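You operate a simulated robot arm through the tools that you are given. There is no shell and no other tool. Be economical: measure what you need, move in short steps, check, and stop when the job is done.

You run a simulated robot arm. Do the job below in one go: nothing can be reset, and whatever is moved stays where it is left.

TASK
Put the short tube on the refill card. Open the cards drawer, put the tile from the top of the wrap bench in the inside of the cards drawer, then shut the drawer. Put two of the weights from the top of the cream cabinet on the top of the green chest. Put the cream pack on the top of the cream cabinet away on the low shelf of the desk. Pull the rolls drawer open. The order is free. Set down upright: short tube.

The check looks at the end state, three seconds after you hand in, the way a careful person would. Anything else that was tipped, shoved, dropped, spilled or broken makes it a failure.

THE ROBOT
A 7-joint arm with a vacuum gripper on a trunk, on a base that drives. Base frame: it is fixed to the floor where the robot stands at the start and does not move with it; the origin is under the middle of the robot, x ahead of it, y to its left, z up. Units: cm, degrees, N and s.
Its first joint turns from -149.0 to 149.0 degrees. Places, roughly: cards drawer [50, -40, 80]; cream pack [75, 50, 100]; inside of the cards drawer [60, -40, 70]; low shelf of the desk [-350, 250, 10]; refill card [50, -50, 100]; rolls drawer [50, -100, 80]; tile [50, -50, 100]; top of the green chest [-170, 250, 90]; weight [50, 75, 75]; weight (7x7x5 cm) [60, 40, 90]. Payload 1.06 kg.
Tool frame: the origin (TCP) lies in the middle of the cups' lips, and z points out of the cups. The gripper has 1 cup of 2.4 cm across, covering 2.4 by 2.4 cm (tool x, y); the bellows give 0.8 cm. With the vacuum on, a cup seals on a smooth face that it is pressed against (1 to 4 N); it does not hold porous or soft things. The pull reaches 23 N.
Orientation is that of the tool frame in the base frame, as a unit quaternion [w, x, y, z]. With the cups facing straight down, the tool's x points along the base's -x, its y along +y and its z along -z.

THE INTERFACE
- The arm moves only by the tool apply_moves. Its argument "steps" is a list of rows, each an object (a shift or turn left out is 0, a gripper value left out holds the last) with "slide": the shift along the tool's x, y, z in units of 25 mm (1.0 is 25 mm), a list of three; "rot": the turn, a rotation vector about the tool's x, y, z in units of 8 degrees (1.0 is 8 degrees), a list of three; "valve": the vacuum: 1 switches it on, 0 off. In form: [{"slide": [dx, dy, dz], "rot": [ax, ay, az], "valve": valve}, ...]. A call has 1 to 20 rows; each row shifts and turns the commanded pose from where the row before left it, along the tool's axes as they then stand. A call with a number of a shift or a turn outside -1 to 1 is refused whole. A row lasts 0.2 s, in which the tool goes at most 5 cm and 8.6 degrees; a call with a longer step from one row to the next is refused whole, and so is a gripper value outside its range. A pose out of reach is approached as far as the arm can. The call stops where the force on the tool passes 40 N (or 10 N more than at its start, if that is more) or the arm is blocked; 0.2 s more then pass. The pull builds up within a second once a cup has sealed. Time passes only in rows, and 0.2 s behind the last, so rows that do not move give it time. The reply holds the time, the measured pose of the TCP, the force on the tool along the base axes and the pull of the vacuum, in the units named above and with some noise, with the torque about the TCP (base axes, N m) and any sound that the robot's microphone picked up, and new pictures: "views" is both (left out), scene, wrist or none.
- Cameras (640 x 400 px; columns grow to the right, rows downward): "scene" is now at [3.57, 15.11, 158.99]; the picture's right is [-0.25, -0.97, 0.00], its down [-0.64, 0.17, -0.75] and it looks along [0.72, -0.19, -0.67] (base axes); focal length 214 px, centre (320, 200). "wrist" rides on the gripper at [7.8, 1.9, -9.6] in the tool frame; the picture's right is [-0.24, 0.97, 0.00], its down [-0.71, -0.17, -0.69] and it looks along [-0.67, -0.16, 0.73] (tool axes); focal length 243 px, centre (320, 200). There is no depth. A picture from a camera that has moved, and an enlarged one, comes with that camera's place and axes in the base frame and with its lens.
- lift_body(by): slides the trunk up (or, below 0, down) by that many cm; the arm and the scene camera ride with it, the base frame stays. It gives what a move gives, with no picture.
- drive_base(legs): drives the robot by 1 to 6 legs, each [ahead, turn to the left] in cm and degrees, along the robot's own axes; the way and the turn of a leg run together, so that a leg with both is an arc; at most 150 cm and 180 degrees a leg. The arm and the cameras ride along, it lands a little off, and it stops where it bumps. It gives what a move gives, and a new picture of the scene camera.
- aim_head(pan, tilt): turns the head with the scene camera to pan (to the left, within 155 degrees either way) and tilt (down, from -29 to 69), counted from straight ahead of the robot. It gives what a move gives, and a new picture of the scene camera.
- inspect(camera, box): a new picture of the part [left, top, right, bottom] of that camera's present view, enlarged. It takes no simulated time.
- hand_in(): hands the job in; it is judged then, once.

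Go step by step. Nothing tells you exact positions but the pictures and the camera data: compare them with the known pose of the tool, close in by small moves and look again before you grip or let go. The budget is 196 turns and 260 pictures, counting those below and the enlarged ones. Unless the task says otherwise, let go and move clear before handing in.

The tools are called after "Request:" by a JSON object that holds its "fn" and its "kwargs". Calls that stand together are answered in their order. apply_moves: Moves the arm, as the interface text tells. Its arguments: {"type":"object","properties":{"steps":{"type":"array","items":{"type":"object","properties":{"slide":{"type":"array","items":{"type":"number"}},"rot":{"type":"array","items":{"type":"number"}},"valve":{"type":"number"}}}},"views":{"type":"string","enum":["both","scene","wrist","none"]}},"required":["steps"]} The other tools are called the same way: lift_body (by) slides the trunk up or down; drive_base (legs) drives the base; aim_head (pan, tilt) turns the head that bears the scene camera; inspect (camera, box) takes an enlarged picture of a part of a camera's view; hand_in () hands the job in.

At the start:

```text
clock: 0.0
tool_pos: [75.22, -20.0, 123.43]
tcp_rot: [0.0, 0.0, 1.0, 0.0]
wrist_force: [0.3, -0.2, 0.7]
wrist_torque: [0.01, -0.02, 0.0]
pull: 0.0
trunk travel left (down, up): [-65.0, 6.0]
robot x, y, heading: [-0.17, -0.39, -0.2]
head pan, tilt: [-14.6, 41.8]
```

scene: 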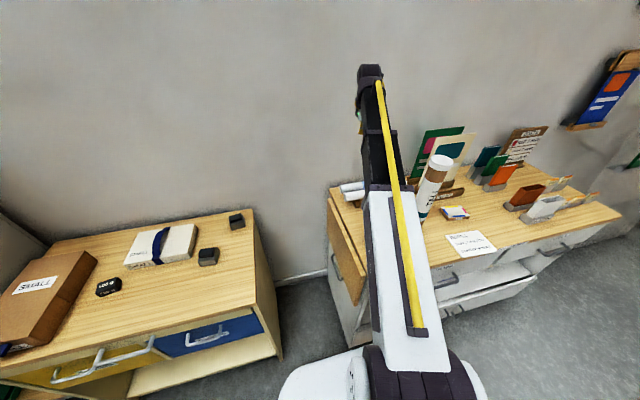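
wrist: 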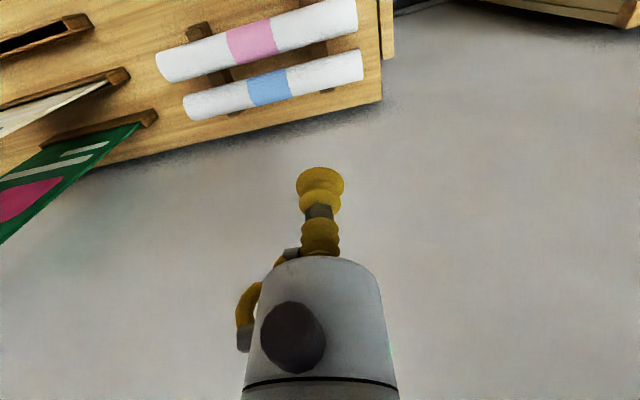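

I see the cream cabinet to the left and the wrap bench to the right. I'll look closer at both before moving.

Request:
{"fn": "inspect", "kwargs": {"camera": "scene", "box": [320, 100, 640, 300]}}

Request:
{"fn": "inspect", "kwargs": {"camera": "scene", "box": [0, 200, 320, 400]}}

Request:
{"fn": "aim_head", "kwargs": {"pan": -60, "tilt": 40}}

```text
2.00 times, centred on (480, 200) of scene
camera zoom: at [3.57, 15.11, 158.99], right [-0.25, -0.97, 0.0], down [-0.64, 0.17, -0.75], along [0.72, -0.19, -0.67], focal length 429 px, centre (0, 200)
```

zoom: 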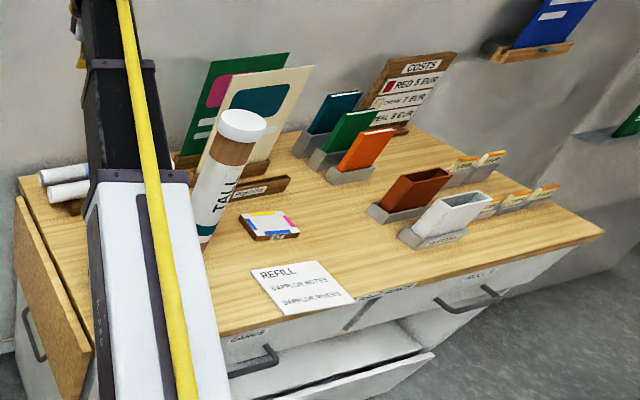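

```text
2.00 times, centred on (160, 300) of scene
camera zoom: at [3.57, 15.11, 158.99], right [-0.25, -0.97, 0.0], down [-0.64, 0.17, -0.75], along [0.72, -0.19, -0.67], focal length 429 px, centre (640, 0)
```

zoom: 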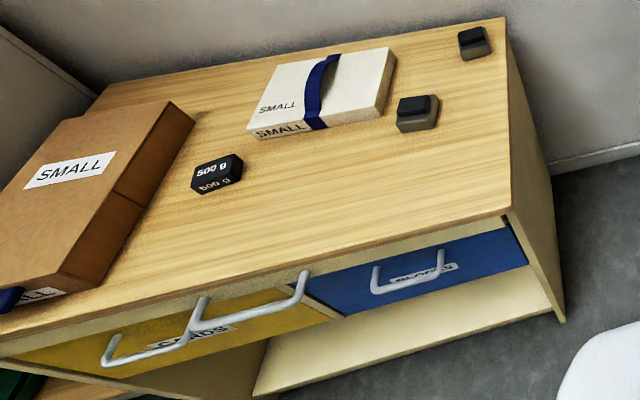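

```text
clock: 1.1
tool_pos: [75.13, -19.98, 123.37]
tcp_rot: [0.0, 0.0, 1.0, 0.001]
wrist_force: [-0.4, -0.3, 0.0]
wrist_torque: [0.01, 0.02, -0.01]
pull: 0.0
trunk travel left (down, up): [-65.0, 6.0]
robot x, y, heading: [-0.15, 0.16, -0.0]
head pan, tilt: [-60.0, 40.0]
camera scene: at [-0.28, 9.86, 159.25], right [-0.87, -0.5, 0.0], down [-0.32, 0.56, -0.77], along [0.38, -0.66, -0.64], focal length 214 px, centre (320, 200)
```

scene: 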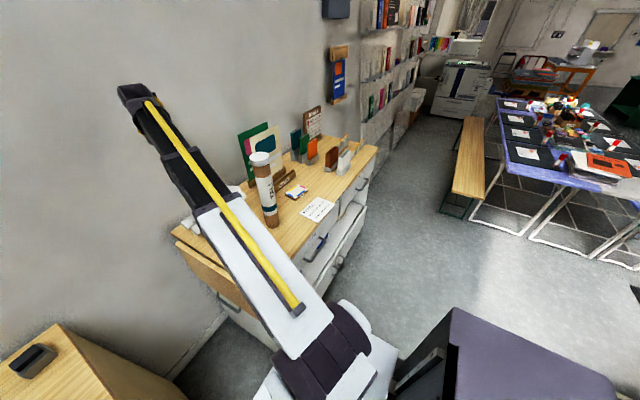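

The short tube isn't visible yet; the arm probably hides it. I'll zoom and swing the arm out of the way.

Request:
{"fn": "inspect", "kwargs": {"camera": "scene", "box": [170, 100, 410, 250]}}

Request:
{"fn": "apply_moves", "kwargs": {"steps": [{"slide": [0, 1, 0]}, {"slide": [0, 1, 0]}, {"slide": [0, 1, 0]}, {"slide": [0, 1, 0]}, {"slide": [0, 1, 0]}, {"slide": [0, 1, 0]}, {"slide": [0, 1, 0]}, {"slide": [0, 1, 0]}, {"slide": [0, 1, 0]}, {"slide": [0, 1, 0]}, {"slide": [0, 1, 0]}, {"slide": [0, 1, 0]}, {"slide": [0, 1, 0]}, {"slide": [0, 1, 0]}, {"slide": [0, 1, 0]}, {"slide": [0, 1, 0]}, {"slide": [0, 1, 0]}, {"slide": [0, 1, 0]}, {"slide": [0, 1, 0]}, {"slide": [0, 1, 0]}]}}

```text
2.67 times, centred on (290, 175) of scene
camera zoom: at [-0.28, 9.86, 159.25], right [-0.87, -0.5, 0.0], down [-0.32, 0.56, -0.77], along [0.38, -0.66, -0.64], focal length 572 px, centre (400, 267)
```

zoom: 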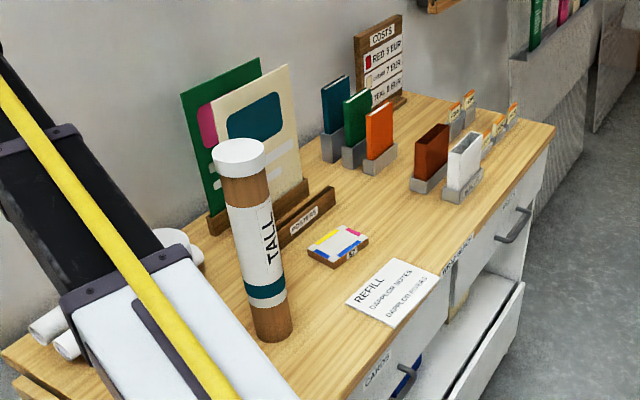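

```text
clock: 5.3
tool_pos: [75.2, 30.16, 123.33]
tcp_rot: [0.0, -0.001, 1.0, 0.0]
wrist_force: [-0.1, 0.1, 0.9]
wrist_torque: [-0.01, 0.0, 0.04]
pull: 0.1
trunk travel left (down, up): [-65.0, 6.0]
robot x, y, heading: [0.08, -0.08, -0.0]
head pan, tilt: [-60.0, 40.0]
camera scene: at [-0.28, 9.89, 159.25], right [-0.87, -0.5, 0.0], down [-0.32, 0.56, -0.77], along [0.38, -0.66, -0.64], focal length 214 px, centre (320, 200)
camera wrist: at [67.4, 31.96, 132.99], right [0.24, 0.97, 0.0], down [0.71, -0.17, 0.69], along [0.67, -0.16, -0.73], focal length 243 px, centre (320, 200)
```

scene: 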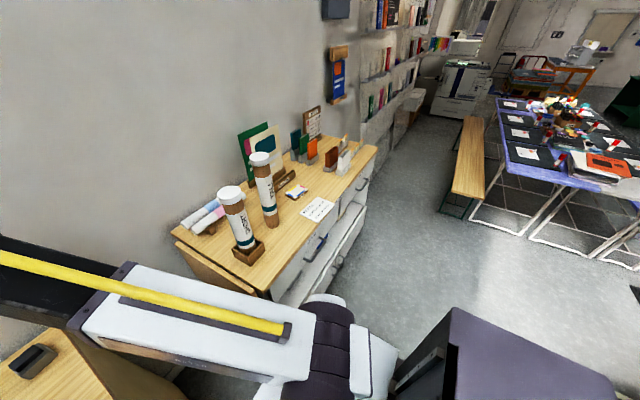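
wrist: 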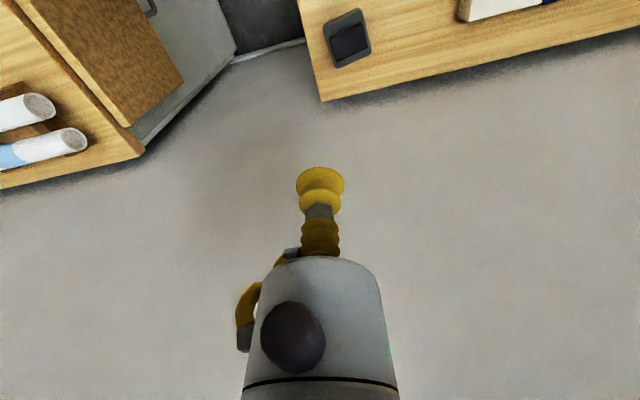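

Now the short tube is visible in a small brown holder at the left front of the bench. Zooming in.

Request:
{"fn": "inspect", "kwargs": {"camera": "scene", "box": [170, 120, 390, 280]}}

Request:
{"fn": "aim_head", "kwargs": {"pan": -40, "tilt": 45}}

```text
2.50 times, centred on (280, 200) of scene
camera zoom: at [-0.28, 9.89, 159.25], right [-0.87, -0.5, 0.0], down [-0.32, 0.56, -0.77], along [0.38, -0.66, -0.64], focal length 536 px, centre (420, 200)
```

zoom: 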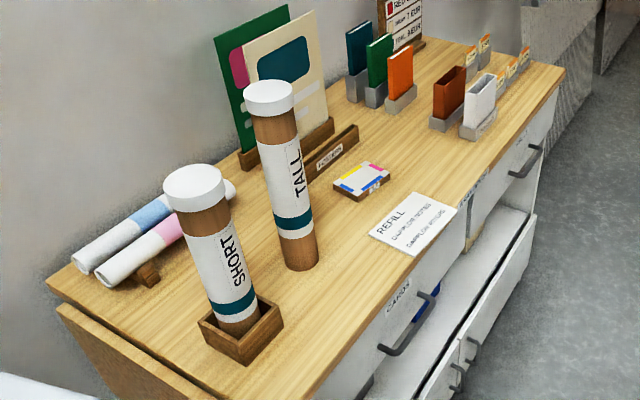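

```text
clock: 6.2
tool_pos: [75.2, 30.01, 123.38]
tcp_rot: [0.0, 0.0, 1.0, -0.001]
wrist_force: [1.0, 0.6, -1.2]
wrist_torque: [-0.02, 0.0, -0.03]
pull: 0.0
trunk travel left (down, up): [-65.0, 6.0]
robot x, y, heading: [-0.2, 0.22, -0.0]
head pan, tilt: [-40.0, 45.0]
camera scene: at [1.69, 12.01, 158.52], right [-0.64, -0.77, 0.0], down [-0.54, 0.45, -0.71], along [0.54, -0.46, -0.71], focal length 214 px, centre (320, 200)
```

scene: 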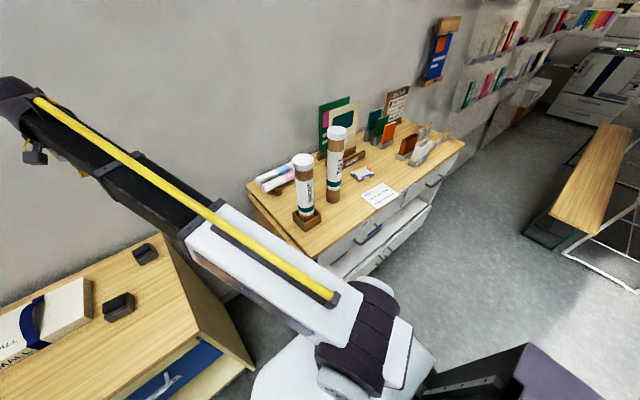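

The bench top seems to be around z≈90. I need a look around the robot before driving.

Request:
{"fn": "aim_head", "kwargs": {"pan": -120, "tilt": 45}}

Request:
{"fn": "aim_head", "kwargs": {"pan": 150, "tilt": 35}}

Request:
{"fn": "aim_head", "kwargs": {"pan": 80, "tilt": 35}}

```text
clock: 7.7
tool_pos: [75.19, 30.14, 123.49]
tcp_rot: [0.0, 0.0, 1.0, 0.0]
wrist_force: [0.4, 0.2, -0.4]
wrist_torque: [0.02, 0.0, -0.01]
pull: 0.0
trunk travel left (down, up): [-65.0, 6.0]
robot x, y, heading: [0.03, 0.33, 0.2]
head pan, tilt: [-120.0, 45.0]
camera scene: at [-8.6, 10.19, 158.52], right [-0.87, 0.5, 0.0], down [0.35, 0.61, -0.71], along [-0.35, -0.61, -0.71], focal length 214 px, centre (320, 200)
```

scene: 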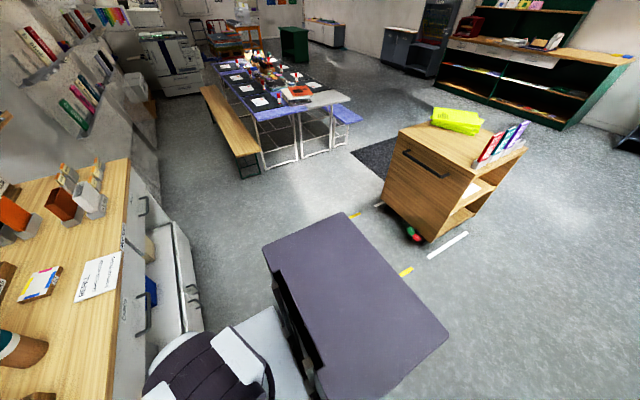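

```text
clock: 11.4
tool_pos: [75.14, 30.1, 123.31]
tcp_rot: [0.0, 0.0, 1.0, 0.001]
wrist_force: [0.4, 0.8, -0.5]
wrist_torque: [-0.01, -0.02, -0.03]
pull: 0.0
trunk travel left (down, up): [-65.0, 6.0]
robot x, y, heading: [-0.09, 0.18, -0.2]
head pan, tilt: [150.0, 35.0]
camera scene: at [-12.16, 21.64, 160.0], right [0.5, 0.87, 0.0], down [0.5, -0.29, -0.82], along [-0.71, 0.41, -0.57], focal length 214 px, centre (320, 200)
```

scene: 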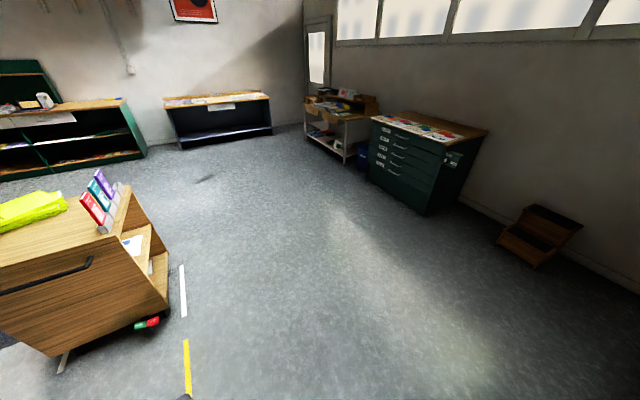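

```text
clock: 12.8
tool_pos: [75.26, 30.04, 123.45]
tcp_rot: [0.0, 0.0, 1.0, 0.0]
wrist_force: [-0.6, -0.5, -0.2]
wrist_torque: [-0.02, -0.02, 0.01]
pull: 0.2
trunk travel left (down, up): [-65.0, 6.0]
robot x, y, heading: [0.27, 0.07, -0.0]
head pan, tilt: [80.0, 35.0]
camera scene: at [-3.01, 25.91, 160.0], right [0.98, -0.17, 0.0], down [-0.1, -0.56, -0.82], along [0.14, 0.81, -0.57], focal length 214 px, centre (320, 200)
```

scene: 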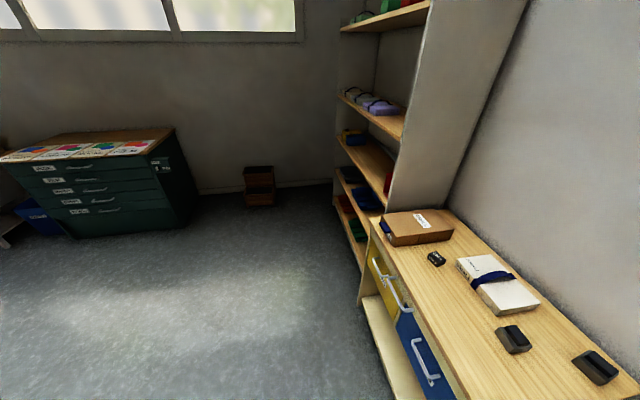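

The space behind the robot is clear. Zooming on the weights, chest and the bench's drawers.

Request:
{"fn": "inspect", "kwargs": {"camera": "scene", "box": [340, 180, 640, 400]}}

Request:
{"fn": "inspect", "kwargs": {"camera": "scene", "box": [0, 110, 200, 240]}}

Request:
{"fn": "drive_base", "kwargs": {"legs": [[-24, 0]]}}

Request:
{"fn": "aim_head", "kwargs": {"pan": -50, "tilt": 40}}

Request:
{"fn": "inspect", "kwargs": {"camera": "scene", "box": [220, 100, 460, 250]}}

```text
1.82 times, centred on (490, 290) of scene
camera zoom: at [-3.01, 25.91, 160.0], right [0.98, -0.17, 0.0], down [-0.1, -0.56, -0.82], along [0.14, 0.81, -0.57], focal length 390 px, centre (11, 36)
```

zoom: 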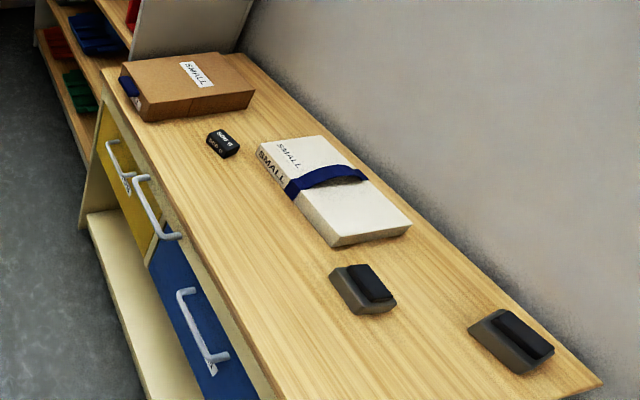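

```text
3.08 times, centred on (100, 175) of scene
camera zoom: at [-3.01, 25.91, 160.0], right [0.98, -0.17, 0.0], down [-0.1, -0.56, -0.82], along [0.14, 0.81, -0.57], focal length 660 px, centre (997, 277)
```

zoom: 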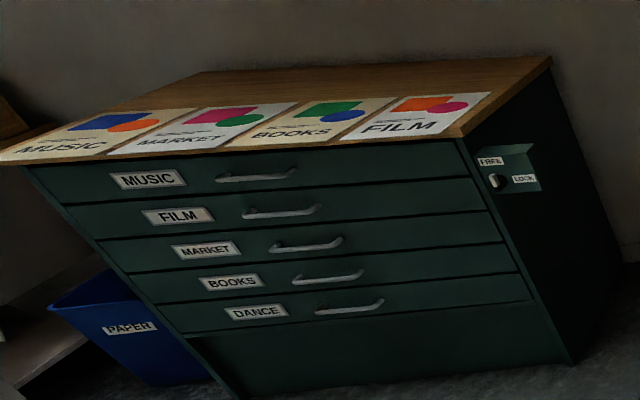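

```text
clock: 14.6
tool_pos: [51.06, 30.14, 123.39]
tcp_rot: [0.0, 0.0, 1.0, 0.0]
wrist_force: [-0.6, 0.2, 0.3]
wrist_torque: [-0.01, 0.02, -0.01]
pull: 0.0
trunk travel left (down, up): [-65.0, 6.0]
robot x, y, heading: [-24.03, -0.28, 0.1]
head pan, tilt: [80.0, 35.0]
camera scene: at [-27.17, 25.9, 160.0], right [0.98, -0.17, 0.0], down [-0.1, -0.56, -0.82], along [0.14, 0.81, -0.57], focal length 214 px, centre (320, 200)
```

scene: 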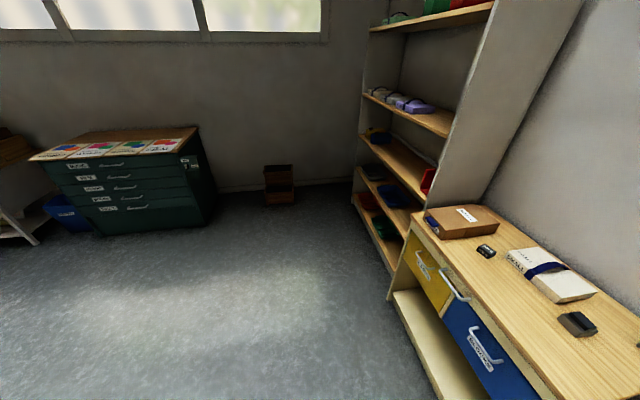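

```text
clock: 16.7
tool_pos: [51.07, 30.12, 123.32]
tcp_rot: [0.0, 0.0, 1.0, 0.0]
wrist_force: [-0.3, 0.5, 0.2]
wrist_torque: [-0.01, 0.0, -0.02]
pull: 0.0
trunk travel left (down, up): [-65.0, 6.0]
robot x, y, heading: [-24.28, 0.2, -0.1]
head pan, tilt: [-50.0, 40.0]
camera scene: at [-23.2, 10.72, 159.25], right [-0.77, -0.64, 0.0], down [-0.41, 0.49, -0.77], along [0.49, -0.59, -0.64], focal length 214 px, centre (320, 200)
```

scene: 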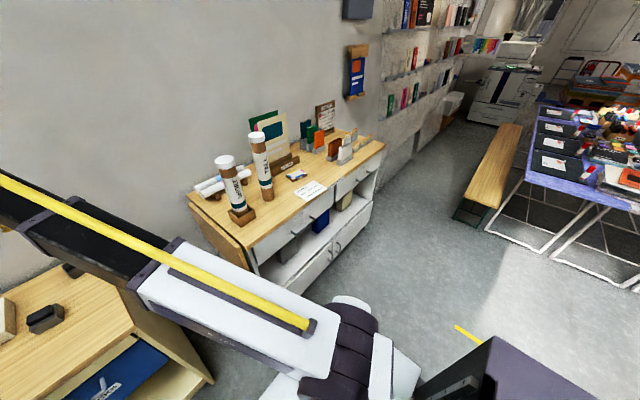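

```text
2.67 times, centred on (340, 175) of scene
camera zoom: at [-23.2, 10.72, 159.25], right [-0.77, -0.64, 0.0], down [-0.41, 0.49, -0.77], along [0.49, -0.59, -0.64], focal length 572 px, centre (267, 267)
```

zoom: 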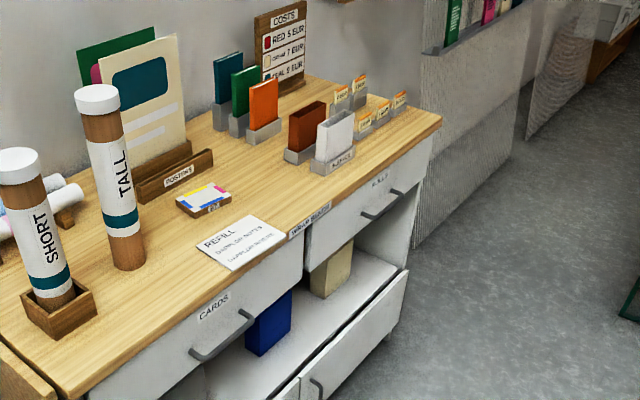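

Solved: the short tube's cap is at about (49.8, −21.5, 118.7), the card at about (38, −55, 90), and the bench top at about z=90. I'll raise the trunk and move above the tube.

Request:
{"fn": "lift_body", "kwargs": {"by": 6}}

Request:
{"fn": "apply_moves", "kwargs": {"steps": [{"slide": [0, -1, 0]}, {"slide": [0, -1, 0]}, {"slide": [0, -1, 0]}, {"slide": [0, -1, 0]}, {"slide": [0, -1, 0]}, {"slide": [0, -1, 0]}, {"slide": [0, -1, 0]}, {"slide": [0, -1, 0]}, {"slide": [0, -1, 0]}, {"slide": [0, -1, 0]}, {"slide": [0, -1, 0]}, {"slide": [0, -1, 0]}, {"slide": [0, -1, 0]}, {"slide": [0, -1, 0]}, {"slide": [0, -1, 0]}, {"slide": [0, -1, 0]}, {"slide": [0, -1, 0]}, {"slide": [0, -1, 0]}, {"slide": [0, -1, 0]}, {"slide": [0.4, -0.6, 0]}]}}

```text
clock: 17.7
tool_pos: [51.15, 30.08, 129.48]
tcp_rot: [0.0, 0.001, 1.0, 0.001]
wrist_force: [-0.2, -1.2, -0.5]
wrist_torque: [0.0, -0.01, -0.02]
pull: 0.2
trunk travel left (down, up): [-71.0, 0.0]
robot x, y, heading: [-23.96, -0.03, -0.0]
head pan, tilt: [-50.0, 40.0]
```

```text
clock: 21.9
tool_pos: [50.05, -18.85, 129.58]
tcp_rot: [0.0, 0.0, 1.0, 0.0]
wrist_force: [0.0, 0.5, -0.6]
wrist_torque: [-0.01, -0.01, 0.02]
pull: 0.1
trunk travel left (down, up): [-71.0, 0.0]
robot x, y, heading: [-24.1, 0.15, 0.2]
head pan, tilt: [-50.0, 40.0]
camera scene: at [-23.21, 10.69, 165.25], right [-0.77, -0.64, 0.0], down [-0.41, 0.49, -0.77], along [0.49, -0.59, -0.64], focal length 214 px, centre (320, 200)
camera wrist: at [42.3, -17.08, 139.04], right [0.23, 0.97, 0.0], down [0.71, -0.17, 0.69], along [0.67, -0.16, -0.73], focal length 243 px, centre (320, 200)
```

scene: 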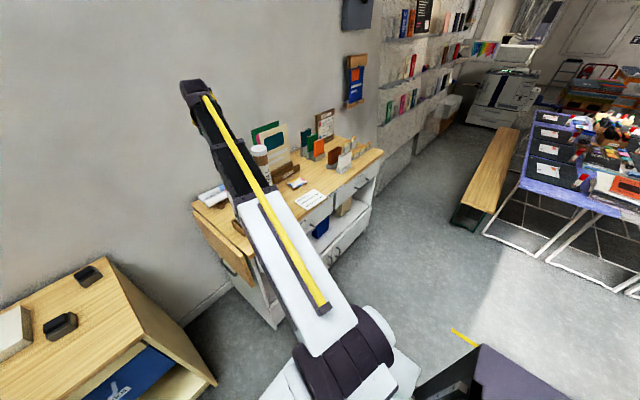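
wrist: 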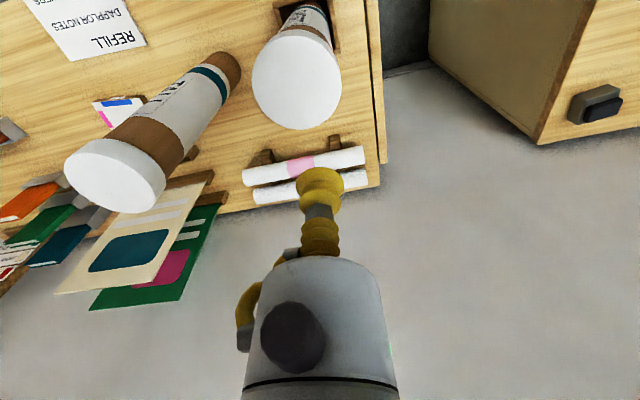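

Cap is seen at about (48, −20.4). Approaching to about 4 cm above it.

Request:
{"fn": "apply_moves", "kwargs": {"steps": [{"slide": [0.7, -0.6, 0.5]}, {"slide": [0, 0, 1]}, {"slide": [0, 0, 0.8]}], "views": "wrist"}}

```text
clock: 22.7
tool_pos: [48.37, -20.36, 123.72]
tcp_rot: [-0.001, 0.0, 1.0, 0.0]
wrist_force: [0.6, -0.6, 0.5]
wrist_torque: [0.01, -0.01, 0.04]
pull: 0.1
trunk travel left (down, up): [-71.0, 0.0]
robot x, y, heading: [-24.19, -0.0, 0.0]
head pan, tilt: [-50.0, 40.0]
camera wrist: at [40.49, -18.43, 133.25], right [0.23, 0.97, 0.0], down [0.71, -0.17, 0.68], along [0.67, -0.16, -0.73], focal length 243 px, centre (320, 200)
```

wrist: 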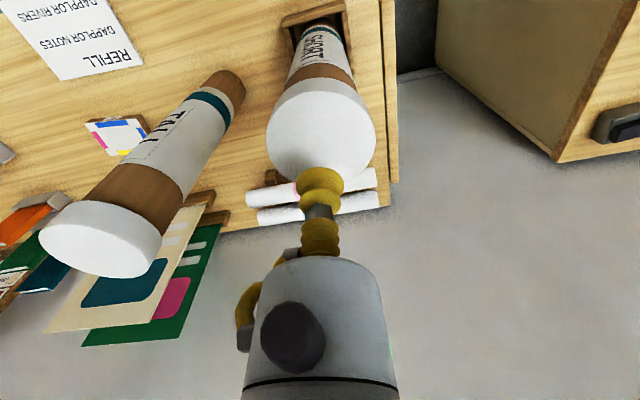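

Nearly over the centre. Descending slowly with the vacuum on.

Request:
{"fn": "apply_moves", "kwargs": {"steps": [{"slide": [0.2, 0.12, 0.4], "valve": 1}, {"slide": [0, 0, 0.4]}, {"slide": [0, 0, 0.4]}], "views": "wrist"}}

```text
clock: 23.5
tool_pos: [47.65, -20.04, 120.51]
tcp_rot: [-0.001, -0.001, 1.0, 0.0]
wrist_force: [0.3, -0.1, -0.9]
wrist_torque: [0.03, -0.02, 0.0]
pull: 23.4
trunk travel left (down, up): [-71.0, 0.0]
robot x, y, heading: [-24.22, 0.37, -0.2]
head pan, tilt: [-50.0, 40.0]
camera wrist: at [40.03, -18.23, 130.2], right [0.23, 0.97, 0.0], down [0.71, -0.17, 0.68], along [0.67, -0.16, -0.73], focal length 243 px, centre (320, 200)
```

wrist: 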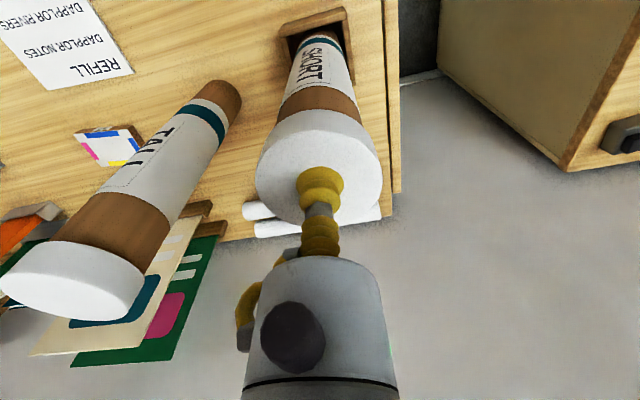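

Sealed on the cap. Lifting straight up out of the tray and checking the whole tube comes along.

Request:
{"fn": "apply_moves", "kwargs": {"steps": [{}, {"slide": [0, 0, -0.4]}, {"slide": [0, 0, -0.4]}, {"slide": [0, 0, -0.6]}], "views": "wrist"}}

```text
clock: 24.5
tool_pos: [47.72, -20.17, 124.08]
tcp_rot: [-0.001, 0.001, 1.0, 0.0]
wrist_force: [0.2, 0.4, -0.8]
wrist_torque: [0.02, 0.02, 0.0]
pull: 22.9
trunk travel left (down, up): [-71.0, 0.0]
robot x, y, heading: [-24.05, -0.03, 0.1]
head pan, tilt: [-50.0, 40.0]
camera wrist: at [39.99, -18.24, 133.73], right [0.23, 0.97, 0.0], down [0.71, -0.17, 0.69], along [0.67, -0.16, -0.73], focal length 243 px, centre (320, 200)
```

wrist: 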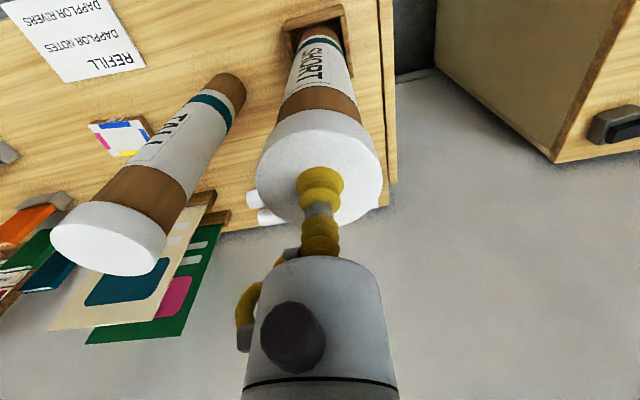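

The tube comes along. Raising further, then back around the tall tube toward the card.

Request:
{"fn": "apply_moves", "kwargs": {"steps": [{"slide": [0, 0, -0.8]}, {"slide": [0, 0, -0.8]}, {"slide": [0, 0, -0.8]}, {"slide": [0.8, 0, 0]}, {"slide": [0.8, 0, 0]}, {"slide": [0.8, 0, 0]}, {"slide": [0.8, 0, 0]}, {"slide": [0.8, 0, 0]}, {"slide": [0.6, 0, 0]}], "views": "both"}}

```text
clock: 25.9
tool_pos: [42.53, -20.04, 130.31]
tcp_rot: [0.005, 0.003, 1.0, -0.002]
wrist_force: [6.7, -2.3, -13.4]
wrist_torque: [0.01, -0.25, 0.1]
pull: 22.7
trunk travel left (down, up): [-71.0, 0.0]
robot x, y, heading: [-24.32, 0.12, -0.1]
head pan, tilt: [-50.0, 40.0]
stopped in row 6: the force on the tool passed its limit at 50 N (the readings are from after the stop); the commanded pose is now the measured one
camera scene: at [-23.16, 10.7, 165.25], right [-0.77, -0.64, 0.0], down [-0.41, 0.49, -0.77], along [0.49, -0.59, -0.64], focal length 214 px, centre (320, 200)
camera wrist: at [34.67, -18.24, 139.75], right [0.24, 0.97, 0.0], down [0.7, -0.17, 0.69], along [0.67, -0.17, -0.72], focal length 243 px, centre (320, 200)
```

scene: 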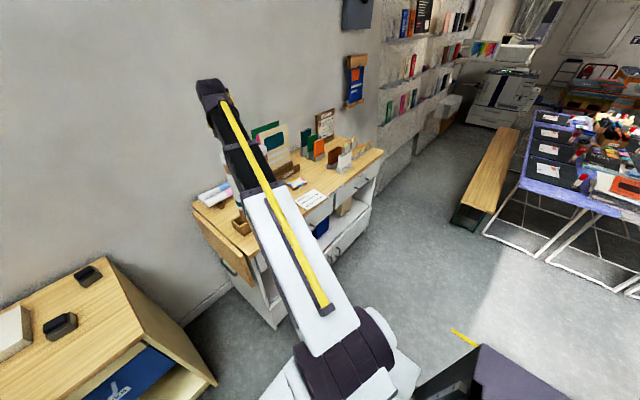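
wrist: 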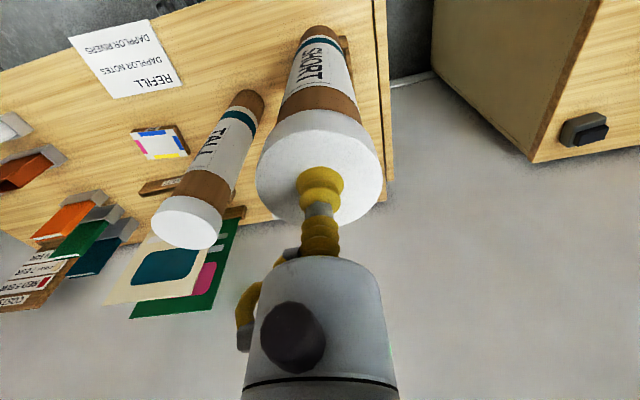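

Something blocked the move: I'll look closer at the scene.

Request:
{"fn": "inspect", "kwargs": {"camera": "scene", "box": [180, 70, 340, 290]}}

Request:
{"fn": "inspect", "kwargs": {"camera": "wrist", "box": [220, 0, 420, 125]}}

```text
1.82 times, centred on (260, 180) of scene
camera zoom: at [-23.16, 10.7, 165.25], right [-0.77, -0.64, 0.0], down [-0.41, 0.49, -0.77], along [0.49, -0.59, -0.64], focal length 390 px, centre (429, 236)
```

zoom: 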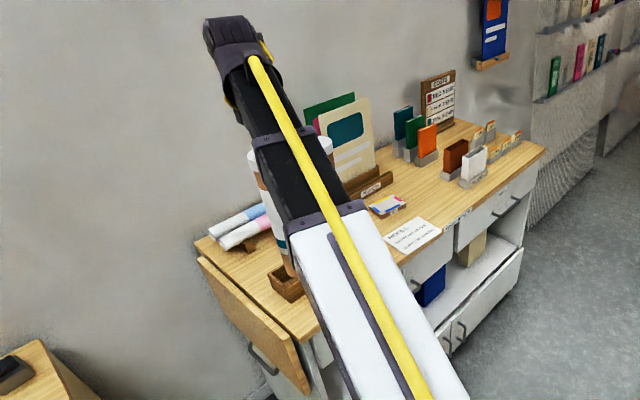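

```text
3.20 times, centred on (320, 62) of wrist
camera zoom: at [34.67, -18.24, 139.75], right [0.24, 0.97, 0.0], down [0.7, -0.17, 0.69], along [0.67, -0.17, -0.72], focal length 776 px, centre (320, 640)
```

zoom: 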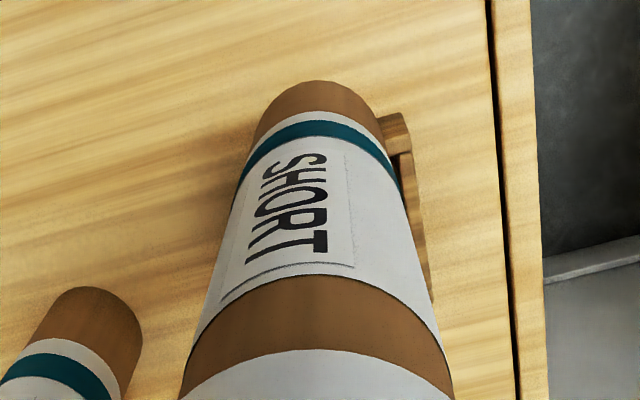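

The cap seems to have touched the arm's own underside when drawn in too close. Backing off a little in +x.

Request:
{"fn": "apply_moves", "kwargs": {"steps": [{"slide": [-0.4, 0, 0]}, {"slide": [-0.4, 0, 0]}], "views": "wrist"}}

```text
clock: 26.5
tool_pos: [44.43, -20.0, 130.23]
tcp_rot: [0.003, 0.002, 1.0, -0.002]
wrist_force: [0.0, 0.5, -1.1]
wrist_torque: [-0.01, 0.01, 0.0]
pull: 23.4
trunk travel left (down, up): [-71.0, 0.0]
robot x, y, heading: [-23.91, 0.06, 0.2]
head pan, tilt: [-50.0, 40.0]
camera wrist: at [36.68, -18.18, 139.82], right [0.24, 0.97, 0.0], down [0.7, -0.17, 0.69], along [0.67, -0.17, -0.72], focal length 243 px, centre (320, 200)
```

wrist: 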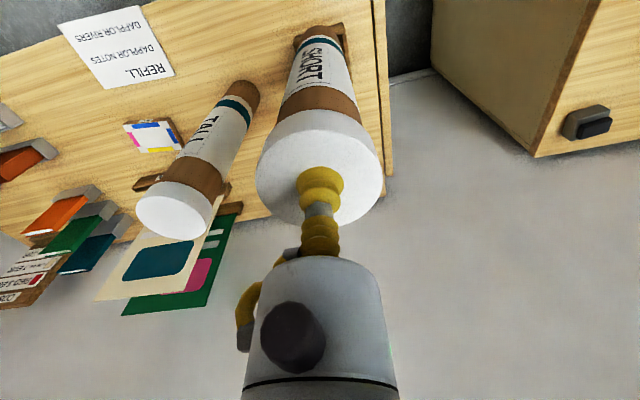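

Contact gone. Going around the front of the tall tube on a wider radius to above the refill card (38.2, −55.4).

Request:
{"fn": "apply_moves", "kwargs": {"steps": [{"slide": [0.123, -0.8, 0]}, {"slide": [0.123, -0.8, 0]}, {"slide": [0.123, -0.8, 0]}, {"slide": [0.123, -0.8, 0]}, {"slide": [0.227, -0.8, 0]}, {"slide": [0.227, -0.8, 0]}, {"slide": [0.227, -0.8, 0]}, {"slide": [0.12, -0.8, 0]}, {"slide": [0.12, -0.8, 0]}, {"slide": [0.12, -0.8, 0]}, {"slide": [0.12, -0.8, 0]}, {"slide": [0.12, -0.8, 0]}, {"slide": [0.08, -0.76, 0]}, {"slide": [0.08, -0.76, 0]}, {"slide": [0.08, -0.76, 0]}, {"slide": [0.08, -0.76, 0]}, {"slide": [0.08, -0.76, 0]}, {"slide": [0.08, -0.76, 0]}]}}

Request:
{"fn": "inspect", "kwargs": {"camera": "wrist", "box": [200, 0, 440, 150]}}

```text
clock: 30.3
tool_pos: [38.77, -55.44, 130.32]
tcp_rot: [0.004, 0.002, 1.0, -0.001]
wrist_force: [-0.8, 0.1, -2.1]
wrist_torque: [0.0, 0.0, 0.0]
pull: 22.7
trunk travel left (down, up): [-71.0, 0.0]
robot x, y, heading: [-23.98, -0.26, 0.0]
head pan, tilt: [-50.0, 40.0]
camera scene: at [-23.19, 10.67, 165.25], right [-0.77, -0.64, 0.0], down [-0.41, 0.49, -0.77], along [0.49, -0.59, -0.64], focal length 214 px, centre (320, 200)
camera wrist: at [30.84, -53.55, 139.81], right [0.24, 0.97, 0.0], down [0.7, -0.17, 0.69], along [0.67, -0.17, -0.72], focal length 243 px, centre (320, 200)
```

scene: 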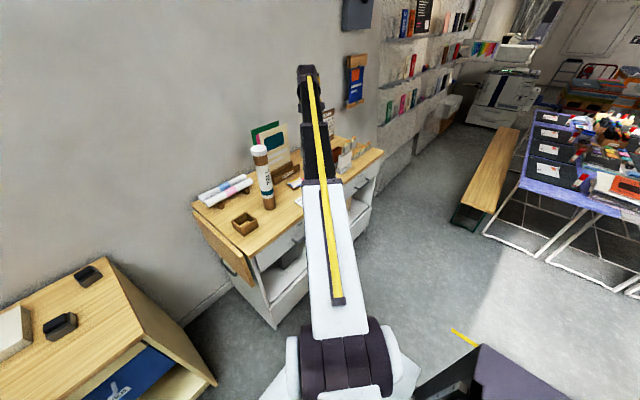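
wrist: 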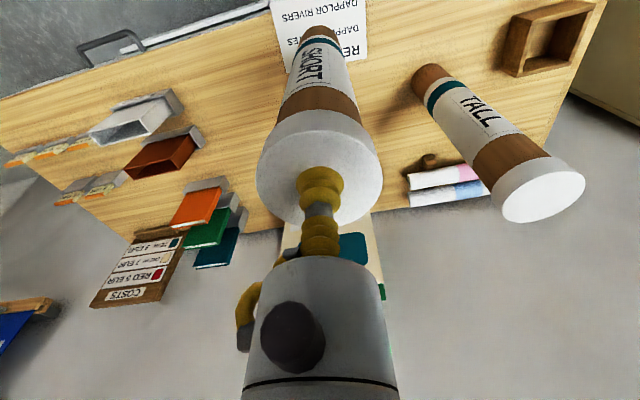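

```text
2.67 times, centred on (320, 75) of wrist
camera zoom: at [30.84, -53.55, 139.81], right [0.24, 0.97, 0.0], down [0.7, -0.17, 0.69], along [0.67, -0.17, -0.72], focal length 647 px, centre (320, 533)
```

zoom: 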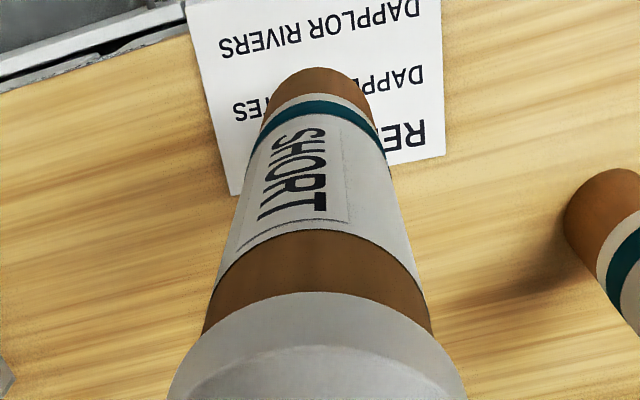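

Tube base is over the card centre. Lowering, slow at the end.

Request:
{"fn": "apply_moves", "kwargs": {"steps": [{"slide": [-0.2, 0, 0.8]}, {"slide": [0, 0, 0.8]}, {"slide": [0, 0, 0.8]}, {"slide": [0, 0, 0.8]}, {"slide": [0, 0, 0.4]}, {"slide": [0, 0, 0.2]}], "views": "wrist"}}

```text
clock: 31.7
tool_pos: [39.22, -55.54, 120.81]
tcp_rot: [0.004, 0.002, 1.0, -0.002]
wrist_force: [0.6, -0.4, 8.6]
wrist_torque: [0.01, 0.0, 0.02]
pull: 23.1
trunk travel left (down, up): [-71.0, 0.0]
robot x, y, heading: [-23.73, -0.04, -0.0]
head pan, tilt: [-50.0, 40.0]
camera wrist: at [31.4, -53.54, 130.49], right [0.24, 0.97, 0.0], down [0.7, -0.17, 0.69], along [0.67, -0.17, -0.72], focal length 243 px, centre (320, 200)
```

wrist: 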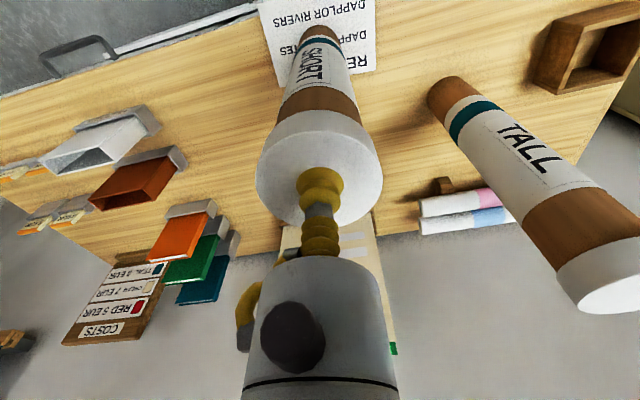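

It stands on the card. Releasing and moving up.

Request:
{"fn": "apply_moves", "kwargs": {"steps": [{"slide": [0, 0, -0.16]}, {"valve": 0}, {}, {}, {}, {"slide": [0, 0, -0.2]}, {"slide": [0, 0, -0.4]}, {"slide": [0, 0, -0.8]}, {"slide": [0, 0, -0.8]}, {"slide": [0, 0, -0.8]}], "views": "both"}}

```text
clock: 33.9
tool_pos: [39.06, -55.56, 128.72]
tcp_rot: [0.004, 0.003, 1.0, -0.001]
wrist_force: [0.4, 0.5, -0.1]
wrist_torque: [-0.02, 0.0, 0.01]
pull: 0.1
trunk travel left (down, up): [-71.0, 0.0]
robot x, y, heading: [-24.28, 0.14, -0.2]
head pan, tilt: [-50.0, 40.0]
camera scene: at [-23.21, 10.7, 165.25], right [-0.77, -0.64, 0.0], down [-0.41, 0.49, -0.77], along [0.49, -0.59, -0.64], focal length 214 px, centre (320, 200)
camera wrist: at [31.27, -53.65, 138.25], right [0.24, 0.97, 0.0], down [0.7, -0.17, 0.69], along [0.67, -0.17, -0.72], focal length 243 px, centre (320, 200)
```

scene: 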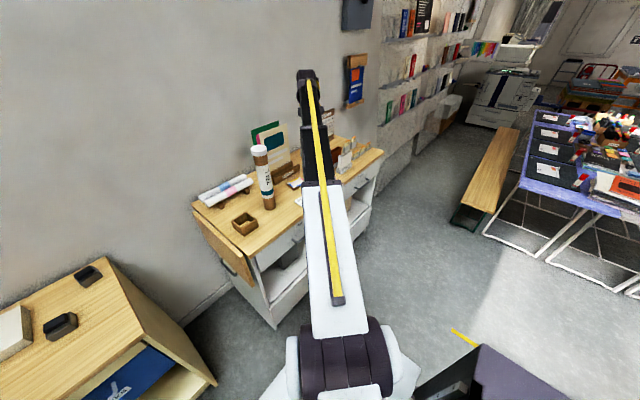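
wrist: 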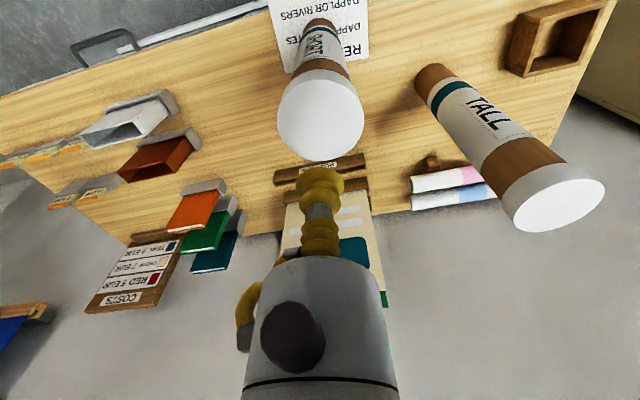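

Short tube stands on the card. Next, the drawers: backing off to view the fronts.

Request:
{"fn": "drive_base", "kwargs": {"legs": [[-36, 0]]}}

Request:
{"fn": "aim_head", "kwargs": {"pan": -30, "tilt": 38}}

Request:
{"fn": "inspect", "kwargs": {"camera": "scene", "box": [280, 120, 520, 270]}}

```text
clock: 36.2
tool_pos: [3.69, -55.43, 128.63]
tcp_rot: [0.005, 0.0, 1.0, -0.001]
wrist_force: [0.1, -0.5, 0.0]
wrist_torque: [0.03, 0.01, 0.01]
pull: 0.1
trunk travel left (down, up): [-71.0, 0.0]
robot x, y, heading: [-59.53, -0.11, 0.3]
head pan, tilt: [-50.0, 40.0]
camera scene: at [-59.03, 10.6, 165.25], right [-0.76, -0.65, 0.0], down [-0.42, 0.49, -0.77], along [0.5, -0.58, -0.64], focal length 214 px, centre (320, 200)
```

scene: 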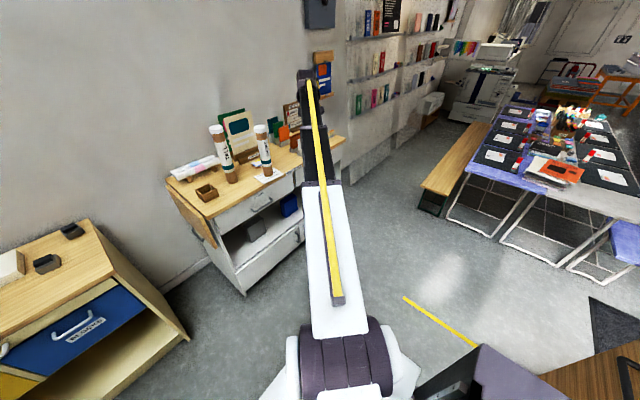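

```text
clock: 37.0
tool_pos: [3.87, -55.38, 128.61]
tcp_rot: [0.004, 0.0, 1.0, -0.001]
wrist_force: [0.8, -0.9, 0.1]
wrist_torque: [-0.02, 0.01, 0.02]
pull: 0.0
trunk travel left (down, up): [-71.0, 0.0]
robot x, y, heading: [-59.87, 0.04, 0.3]
head pan, tilt: [-30.0, 38.0]
camera scene: at [-56.99, 12.8, 165.55], right [-0.5, -0.87, 0.0], down [-0.53, 0.31, -0.79], along [0.68, -0.39, -0.62], focal length 214 px, centre (320, 200)
```

scene: 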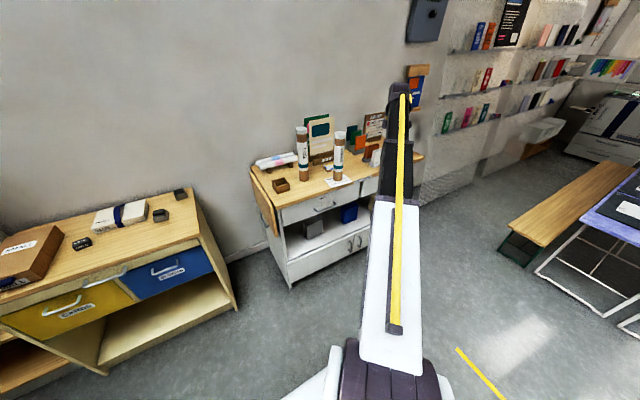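

```text
2.67 times, centred on (400, 195) of scene
camera zoom: at [-56.99, 12.8, 165.55], right [-0.5, -0.87, 0.0], down [-0.53, 0.31, -0.79], along [0.68, -0.39, -0.62], focal length 572 px, centre (107, 213)
```

zoom: 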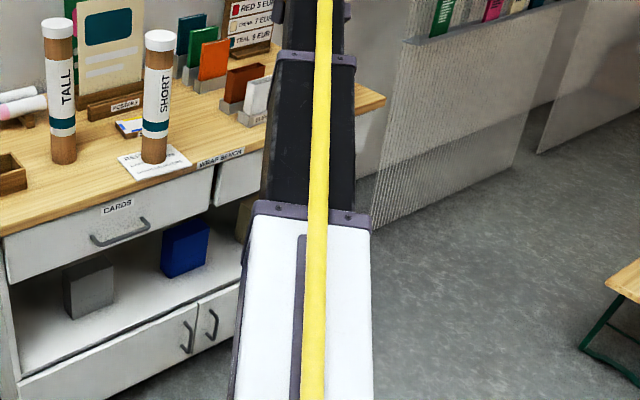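

The cards drawer front lies near x≈32, z 74–87, with its handle at y≈−40. I'll turn the tool horizontal to use suction on the front face left of the handle.

Request:
{"fn": "apply_moves", "kwargs": {"steps": [{"rot": [0, -0.9375, 0]}, {"rot": [0, -0.9375, 0]}, {"rot": [0, -0.9375, 0]}, {"rot": [0, -0.9375, 0]}, {"rot": [0, -0.9375, 0]}, {"rot": [0, -0.9375, 0]}, {"rot": [0, -0.9375, 0]}, {"rot": [0, -0.9375, 0]}, {"rot": [0, -0.9375, 0]}, {"rot": [0, -0.9375, 0]}, {"rot": [0, -0.9375, 0]}, {"rot": [0, -0.9375, 0]}], "views": "both"}}

```text
clock: 39.6
tool_pos: [3.6, -55.39, 128.63]
tcp_rot: [0.711, -0.001, 0.703, -0.001]
wrist_force: [-0.2, -0.5, -0.4]
wrist_torque: [0.0, 0.01, 0.0]
pull: 0.1
trunk travel left (down, up): [-71.0, 0.0]
robot x, y, heading: [-59.6, -0.03, 0.3]
head pan, tilt: [-30.0, 38.0]
camera scene: at [-56.99, 12.8, 165.55], right [-0.5, -0.87, 0.0], down [-0.53, 0.3, -0.79], along [0.68, -0.39, -0.62], focal length 214 px, centre (320, 200)
camera wrist: at [-5.76, -53.5, 120.74], right [0.0, 0.97, 0.23], down [-0.69, -0.17, 0.7], along [0.72, -0.16, 0.67], focal length 243 px, centre (320, 200)
```

scene: 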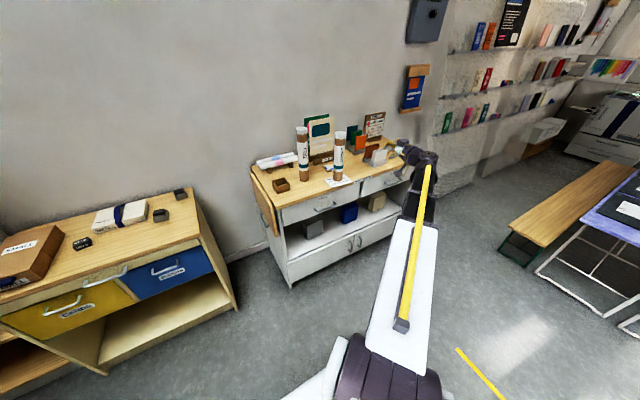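
wrist: 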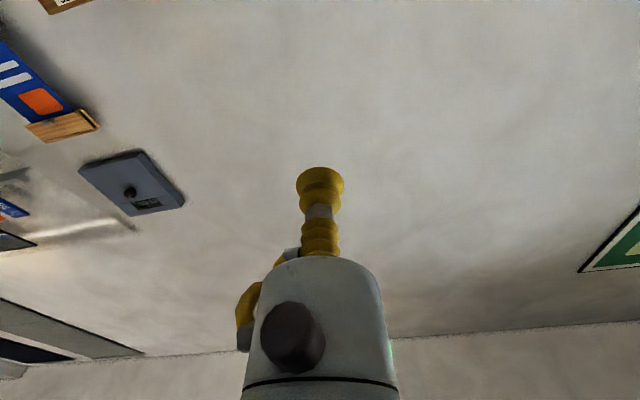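

Request:
{"fn": "inspect", "kwargs": {"camera": "scene", "box": [240, 130, 440, 270]}}

```text
2.86 times, centred on (340, 200) of scene
camera zoom: at [-56.99, 12.8, 165.55], right [-0.5, -0.87, 0.0], down [-0.53, 0.3, -0.79], along [0.68, -0.39, -0.62], focal length 613 px, centre (263, 200)
```

zoom: 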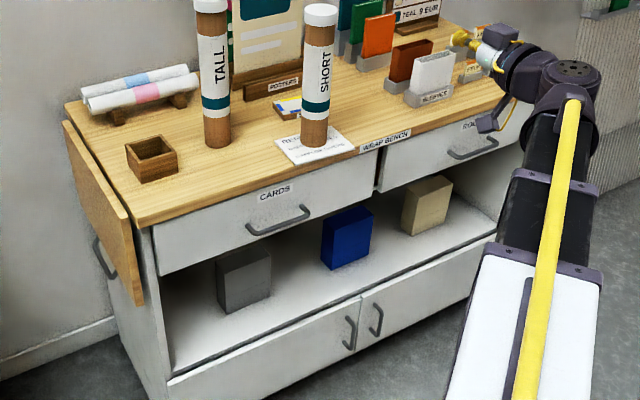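

The bench is square to the base axes: front edge x≈32.3, drawer faces x≈33. Cards handle y≈−40, rolls handle y≈−99. Lowering the trunk so the cup is at z≈80.

Request:
{"fn": "lift_body", "kwargs": {"by": -48.3}}

Request:
{"fn": "apply_moves", "kwargs": {"steps": [{"slide": [0, 1, 0]}, {"slide": [0, 1, 0]}, {"slide": [0, 1, 0]}, {"slide": [0, 1, 0]}, {"slide": [0, 1, 0]}, {"slide": [0, 1, 0]}, {"slide": [0, 1, 0]}, {"slide": [0, 1, 0]}, {"slide": [0, 1, 0]}, {"slide": [0, 1, 0]}, {"slide": [0, 1, 0]}, {"slide": [0, 0.8, 0]}, {"slide": [0, 0, 1]}, {"slide": [0, 0, 1]}, {"slide": [0, 0, 1]}, {"slide": [0, 0, 1]}, {"slide": [0, 0, 1]}, {"slide": [0, 0, 1]}, {"slide": [0, 0, 1]}], "views": "both"}}

Request:
{"fn": "inspect", "kwargs": {"camera": "scene", "box": [240, 100, 440, 240]}}

```text
refused: -48.3 is not a number from -40 to 40
```

```text
clock: 43.6
tool_pos: [22.44, -26.52, 128.83]
tcp_rot: [0.709, -0.001, 0.705, -0.001]
wrist_force: [-0.7, -0.9, 1.0]
wrist_torque: [0.01, 0.01, 0.0]
pull: 0.0
out of reach, approached as far as the arm can: row 12
trunk travel left (down, up): [-71.0, 0.0]
robot x, y, heading: [-59.69, -0.11, -0.0]
head pan, tilt: [-30.0, 38.0]
camera scene: at [-56.97, 12.81, 165.55], right [-0.5, -0.87, 0.0], down [-0.54, 0.3, -0.79], along [0.68, -0.39, -0.62], focal length 214 px, centre (320, 200)
camera wrist: at [12.97, -24.69, 120.99], right [0.0, 0.97, 0.23], down [-0.69, -0.17, 0.7], along [0.72, -0.16, 0.67], focal length 243 px, centre (320, 200)
```

scene: 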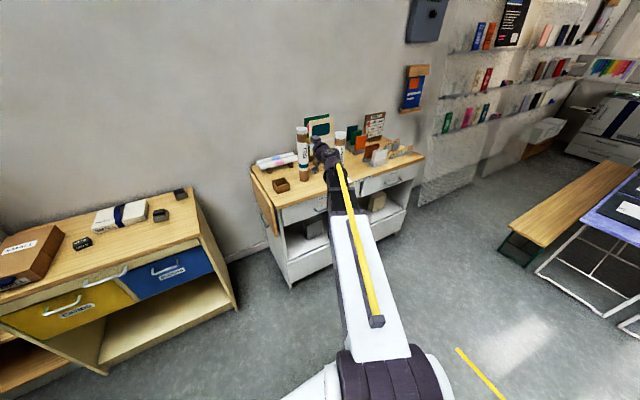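
wrist: 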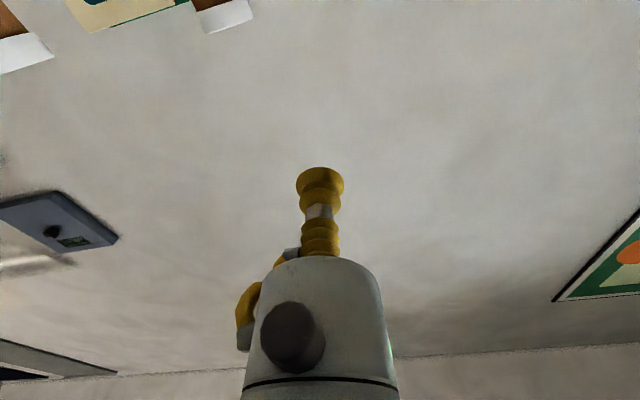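

```text
2.86 times, centred on (340, 170) of scene
camera zoom: at [-56.97, 12.81, 165.55], right [-0.5, -0.87, 0.0], down [-0.54, 0.3, -0.79], along [0.68, -0.39, -0.62], focal length 613 px, centre (263, 286)
```

zoom: 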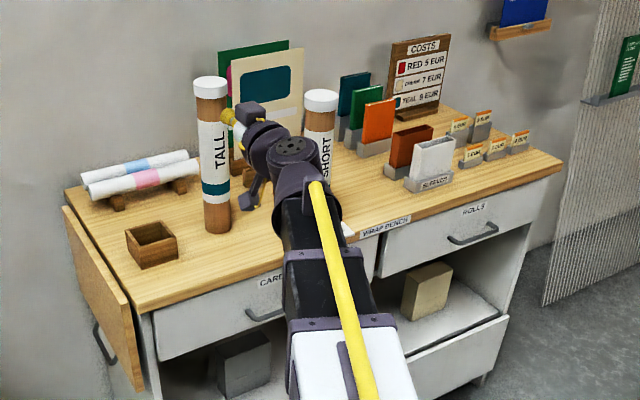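

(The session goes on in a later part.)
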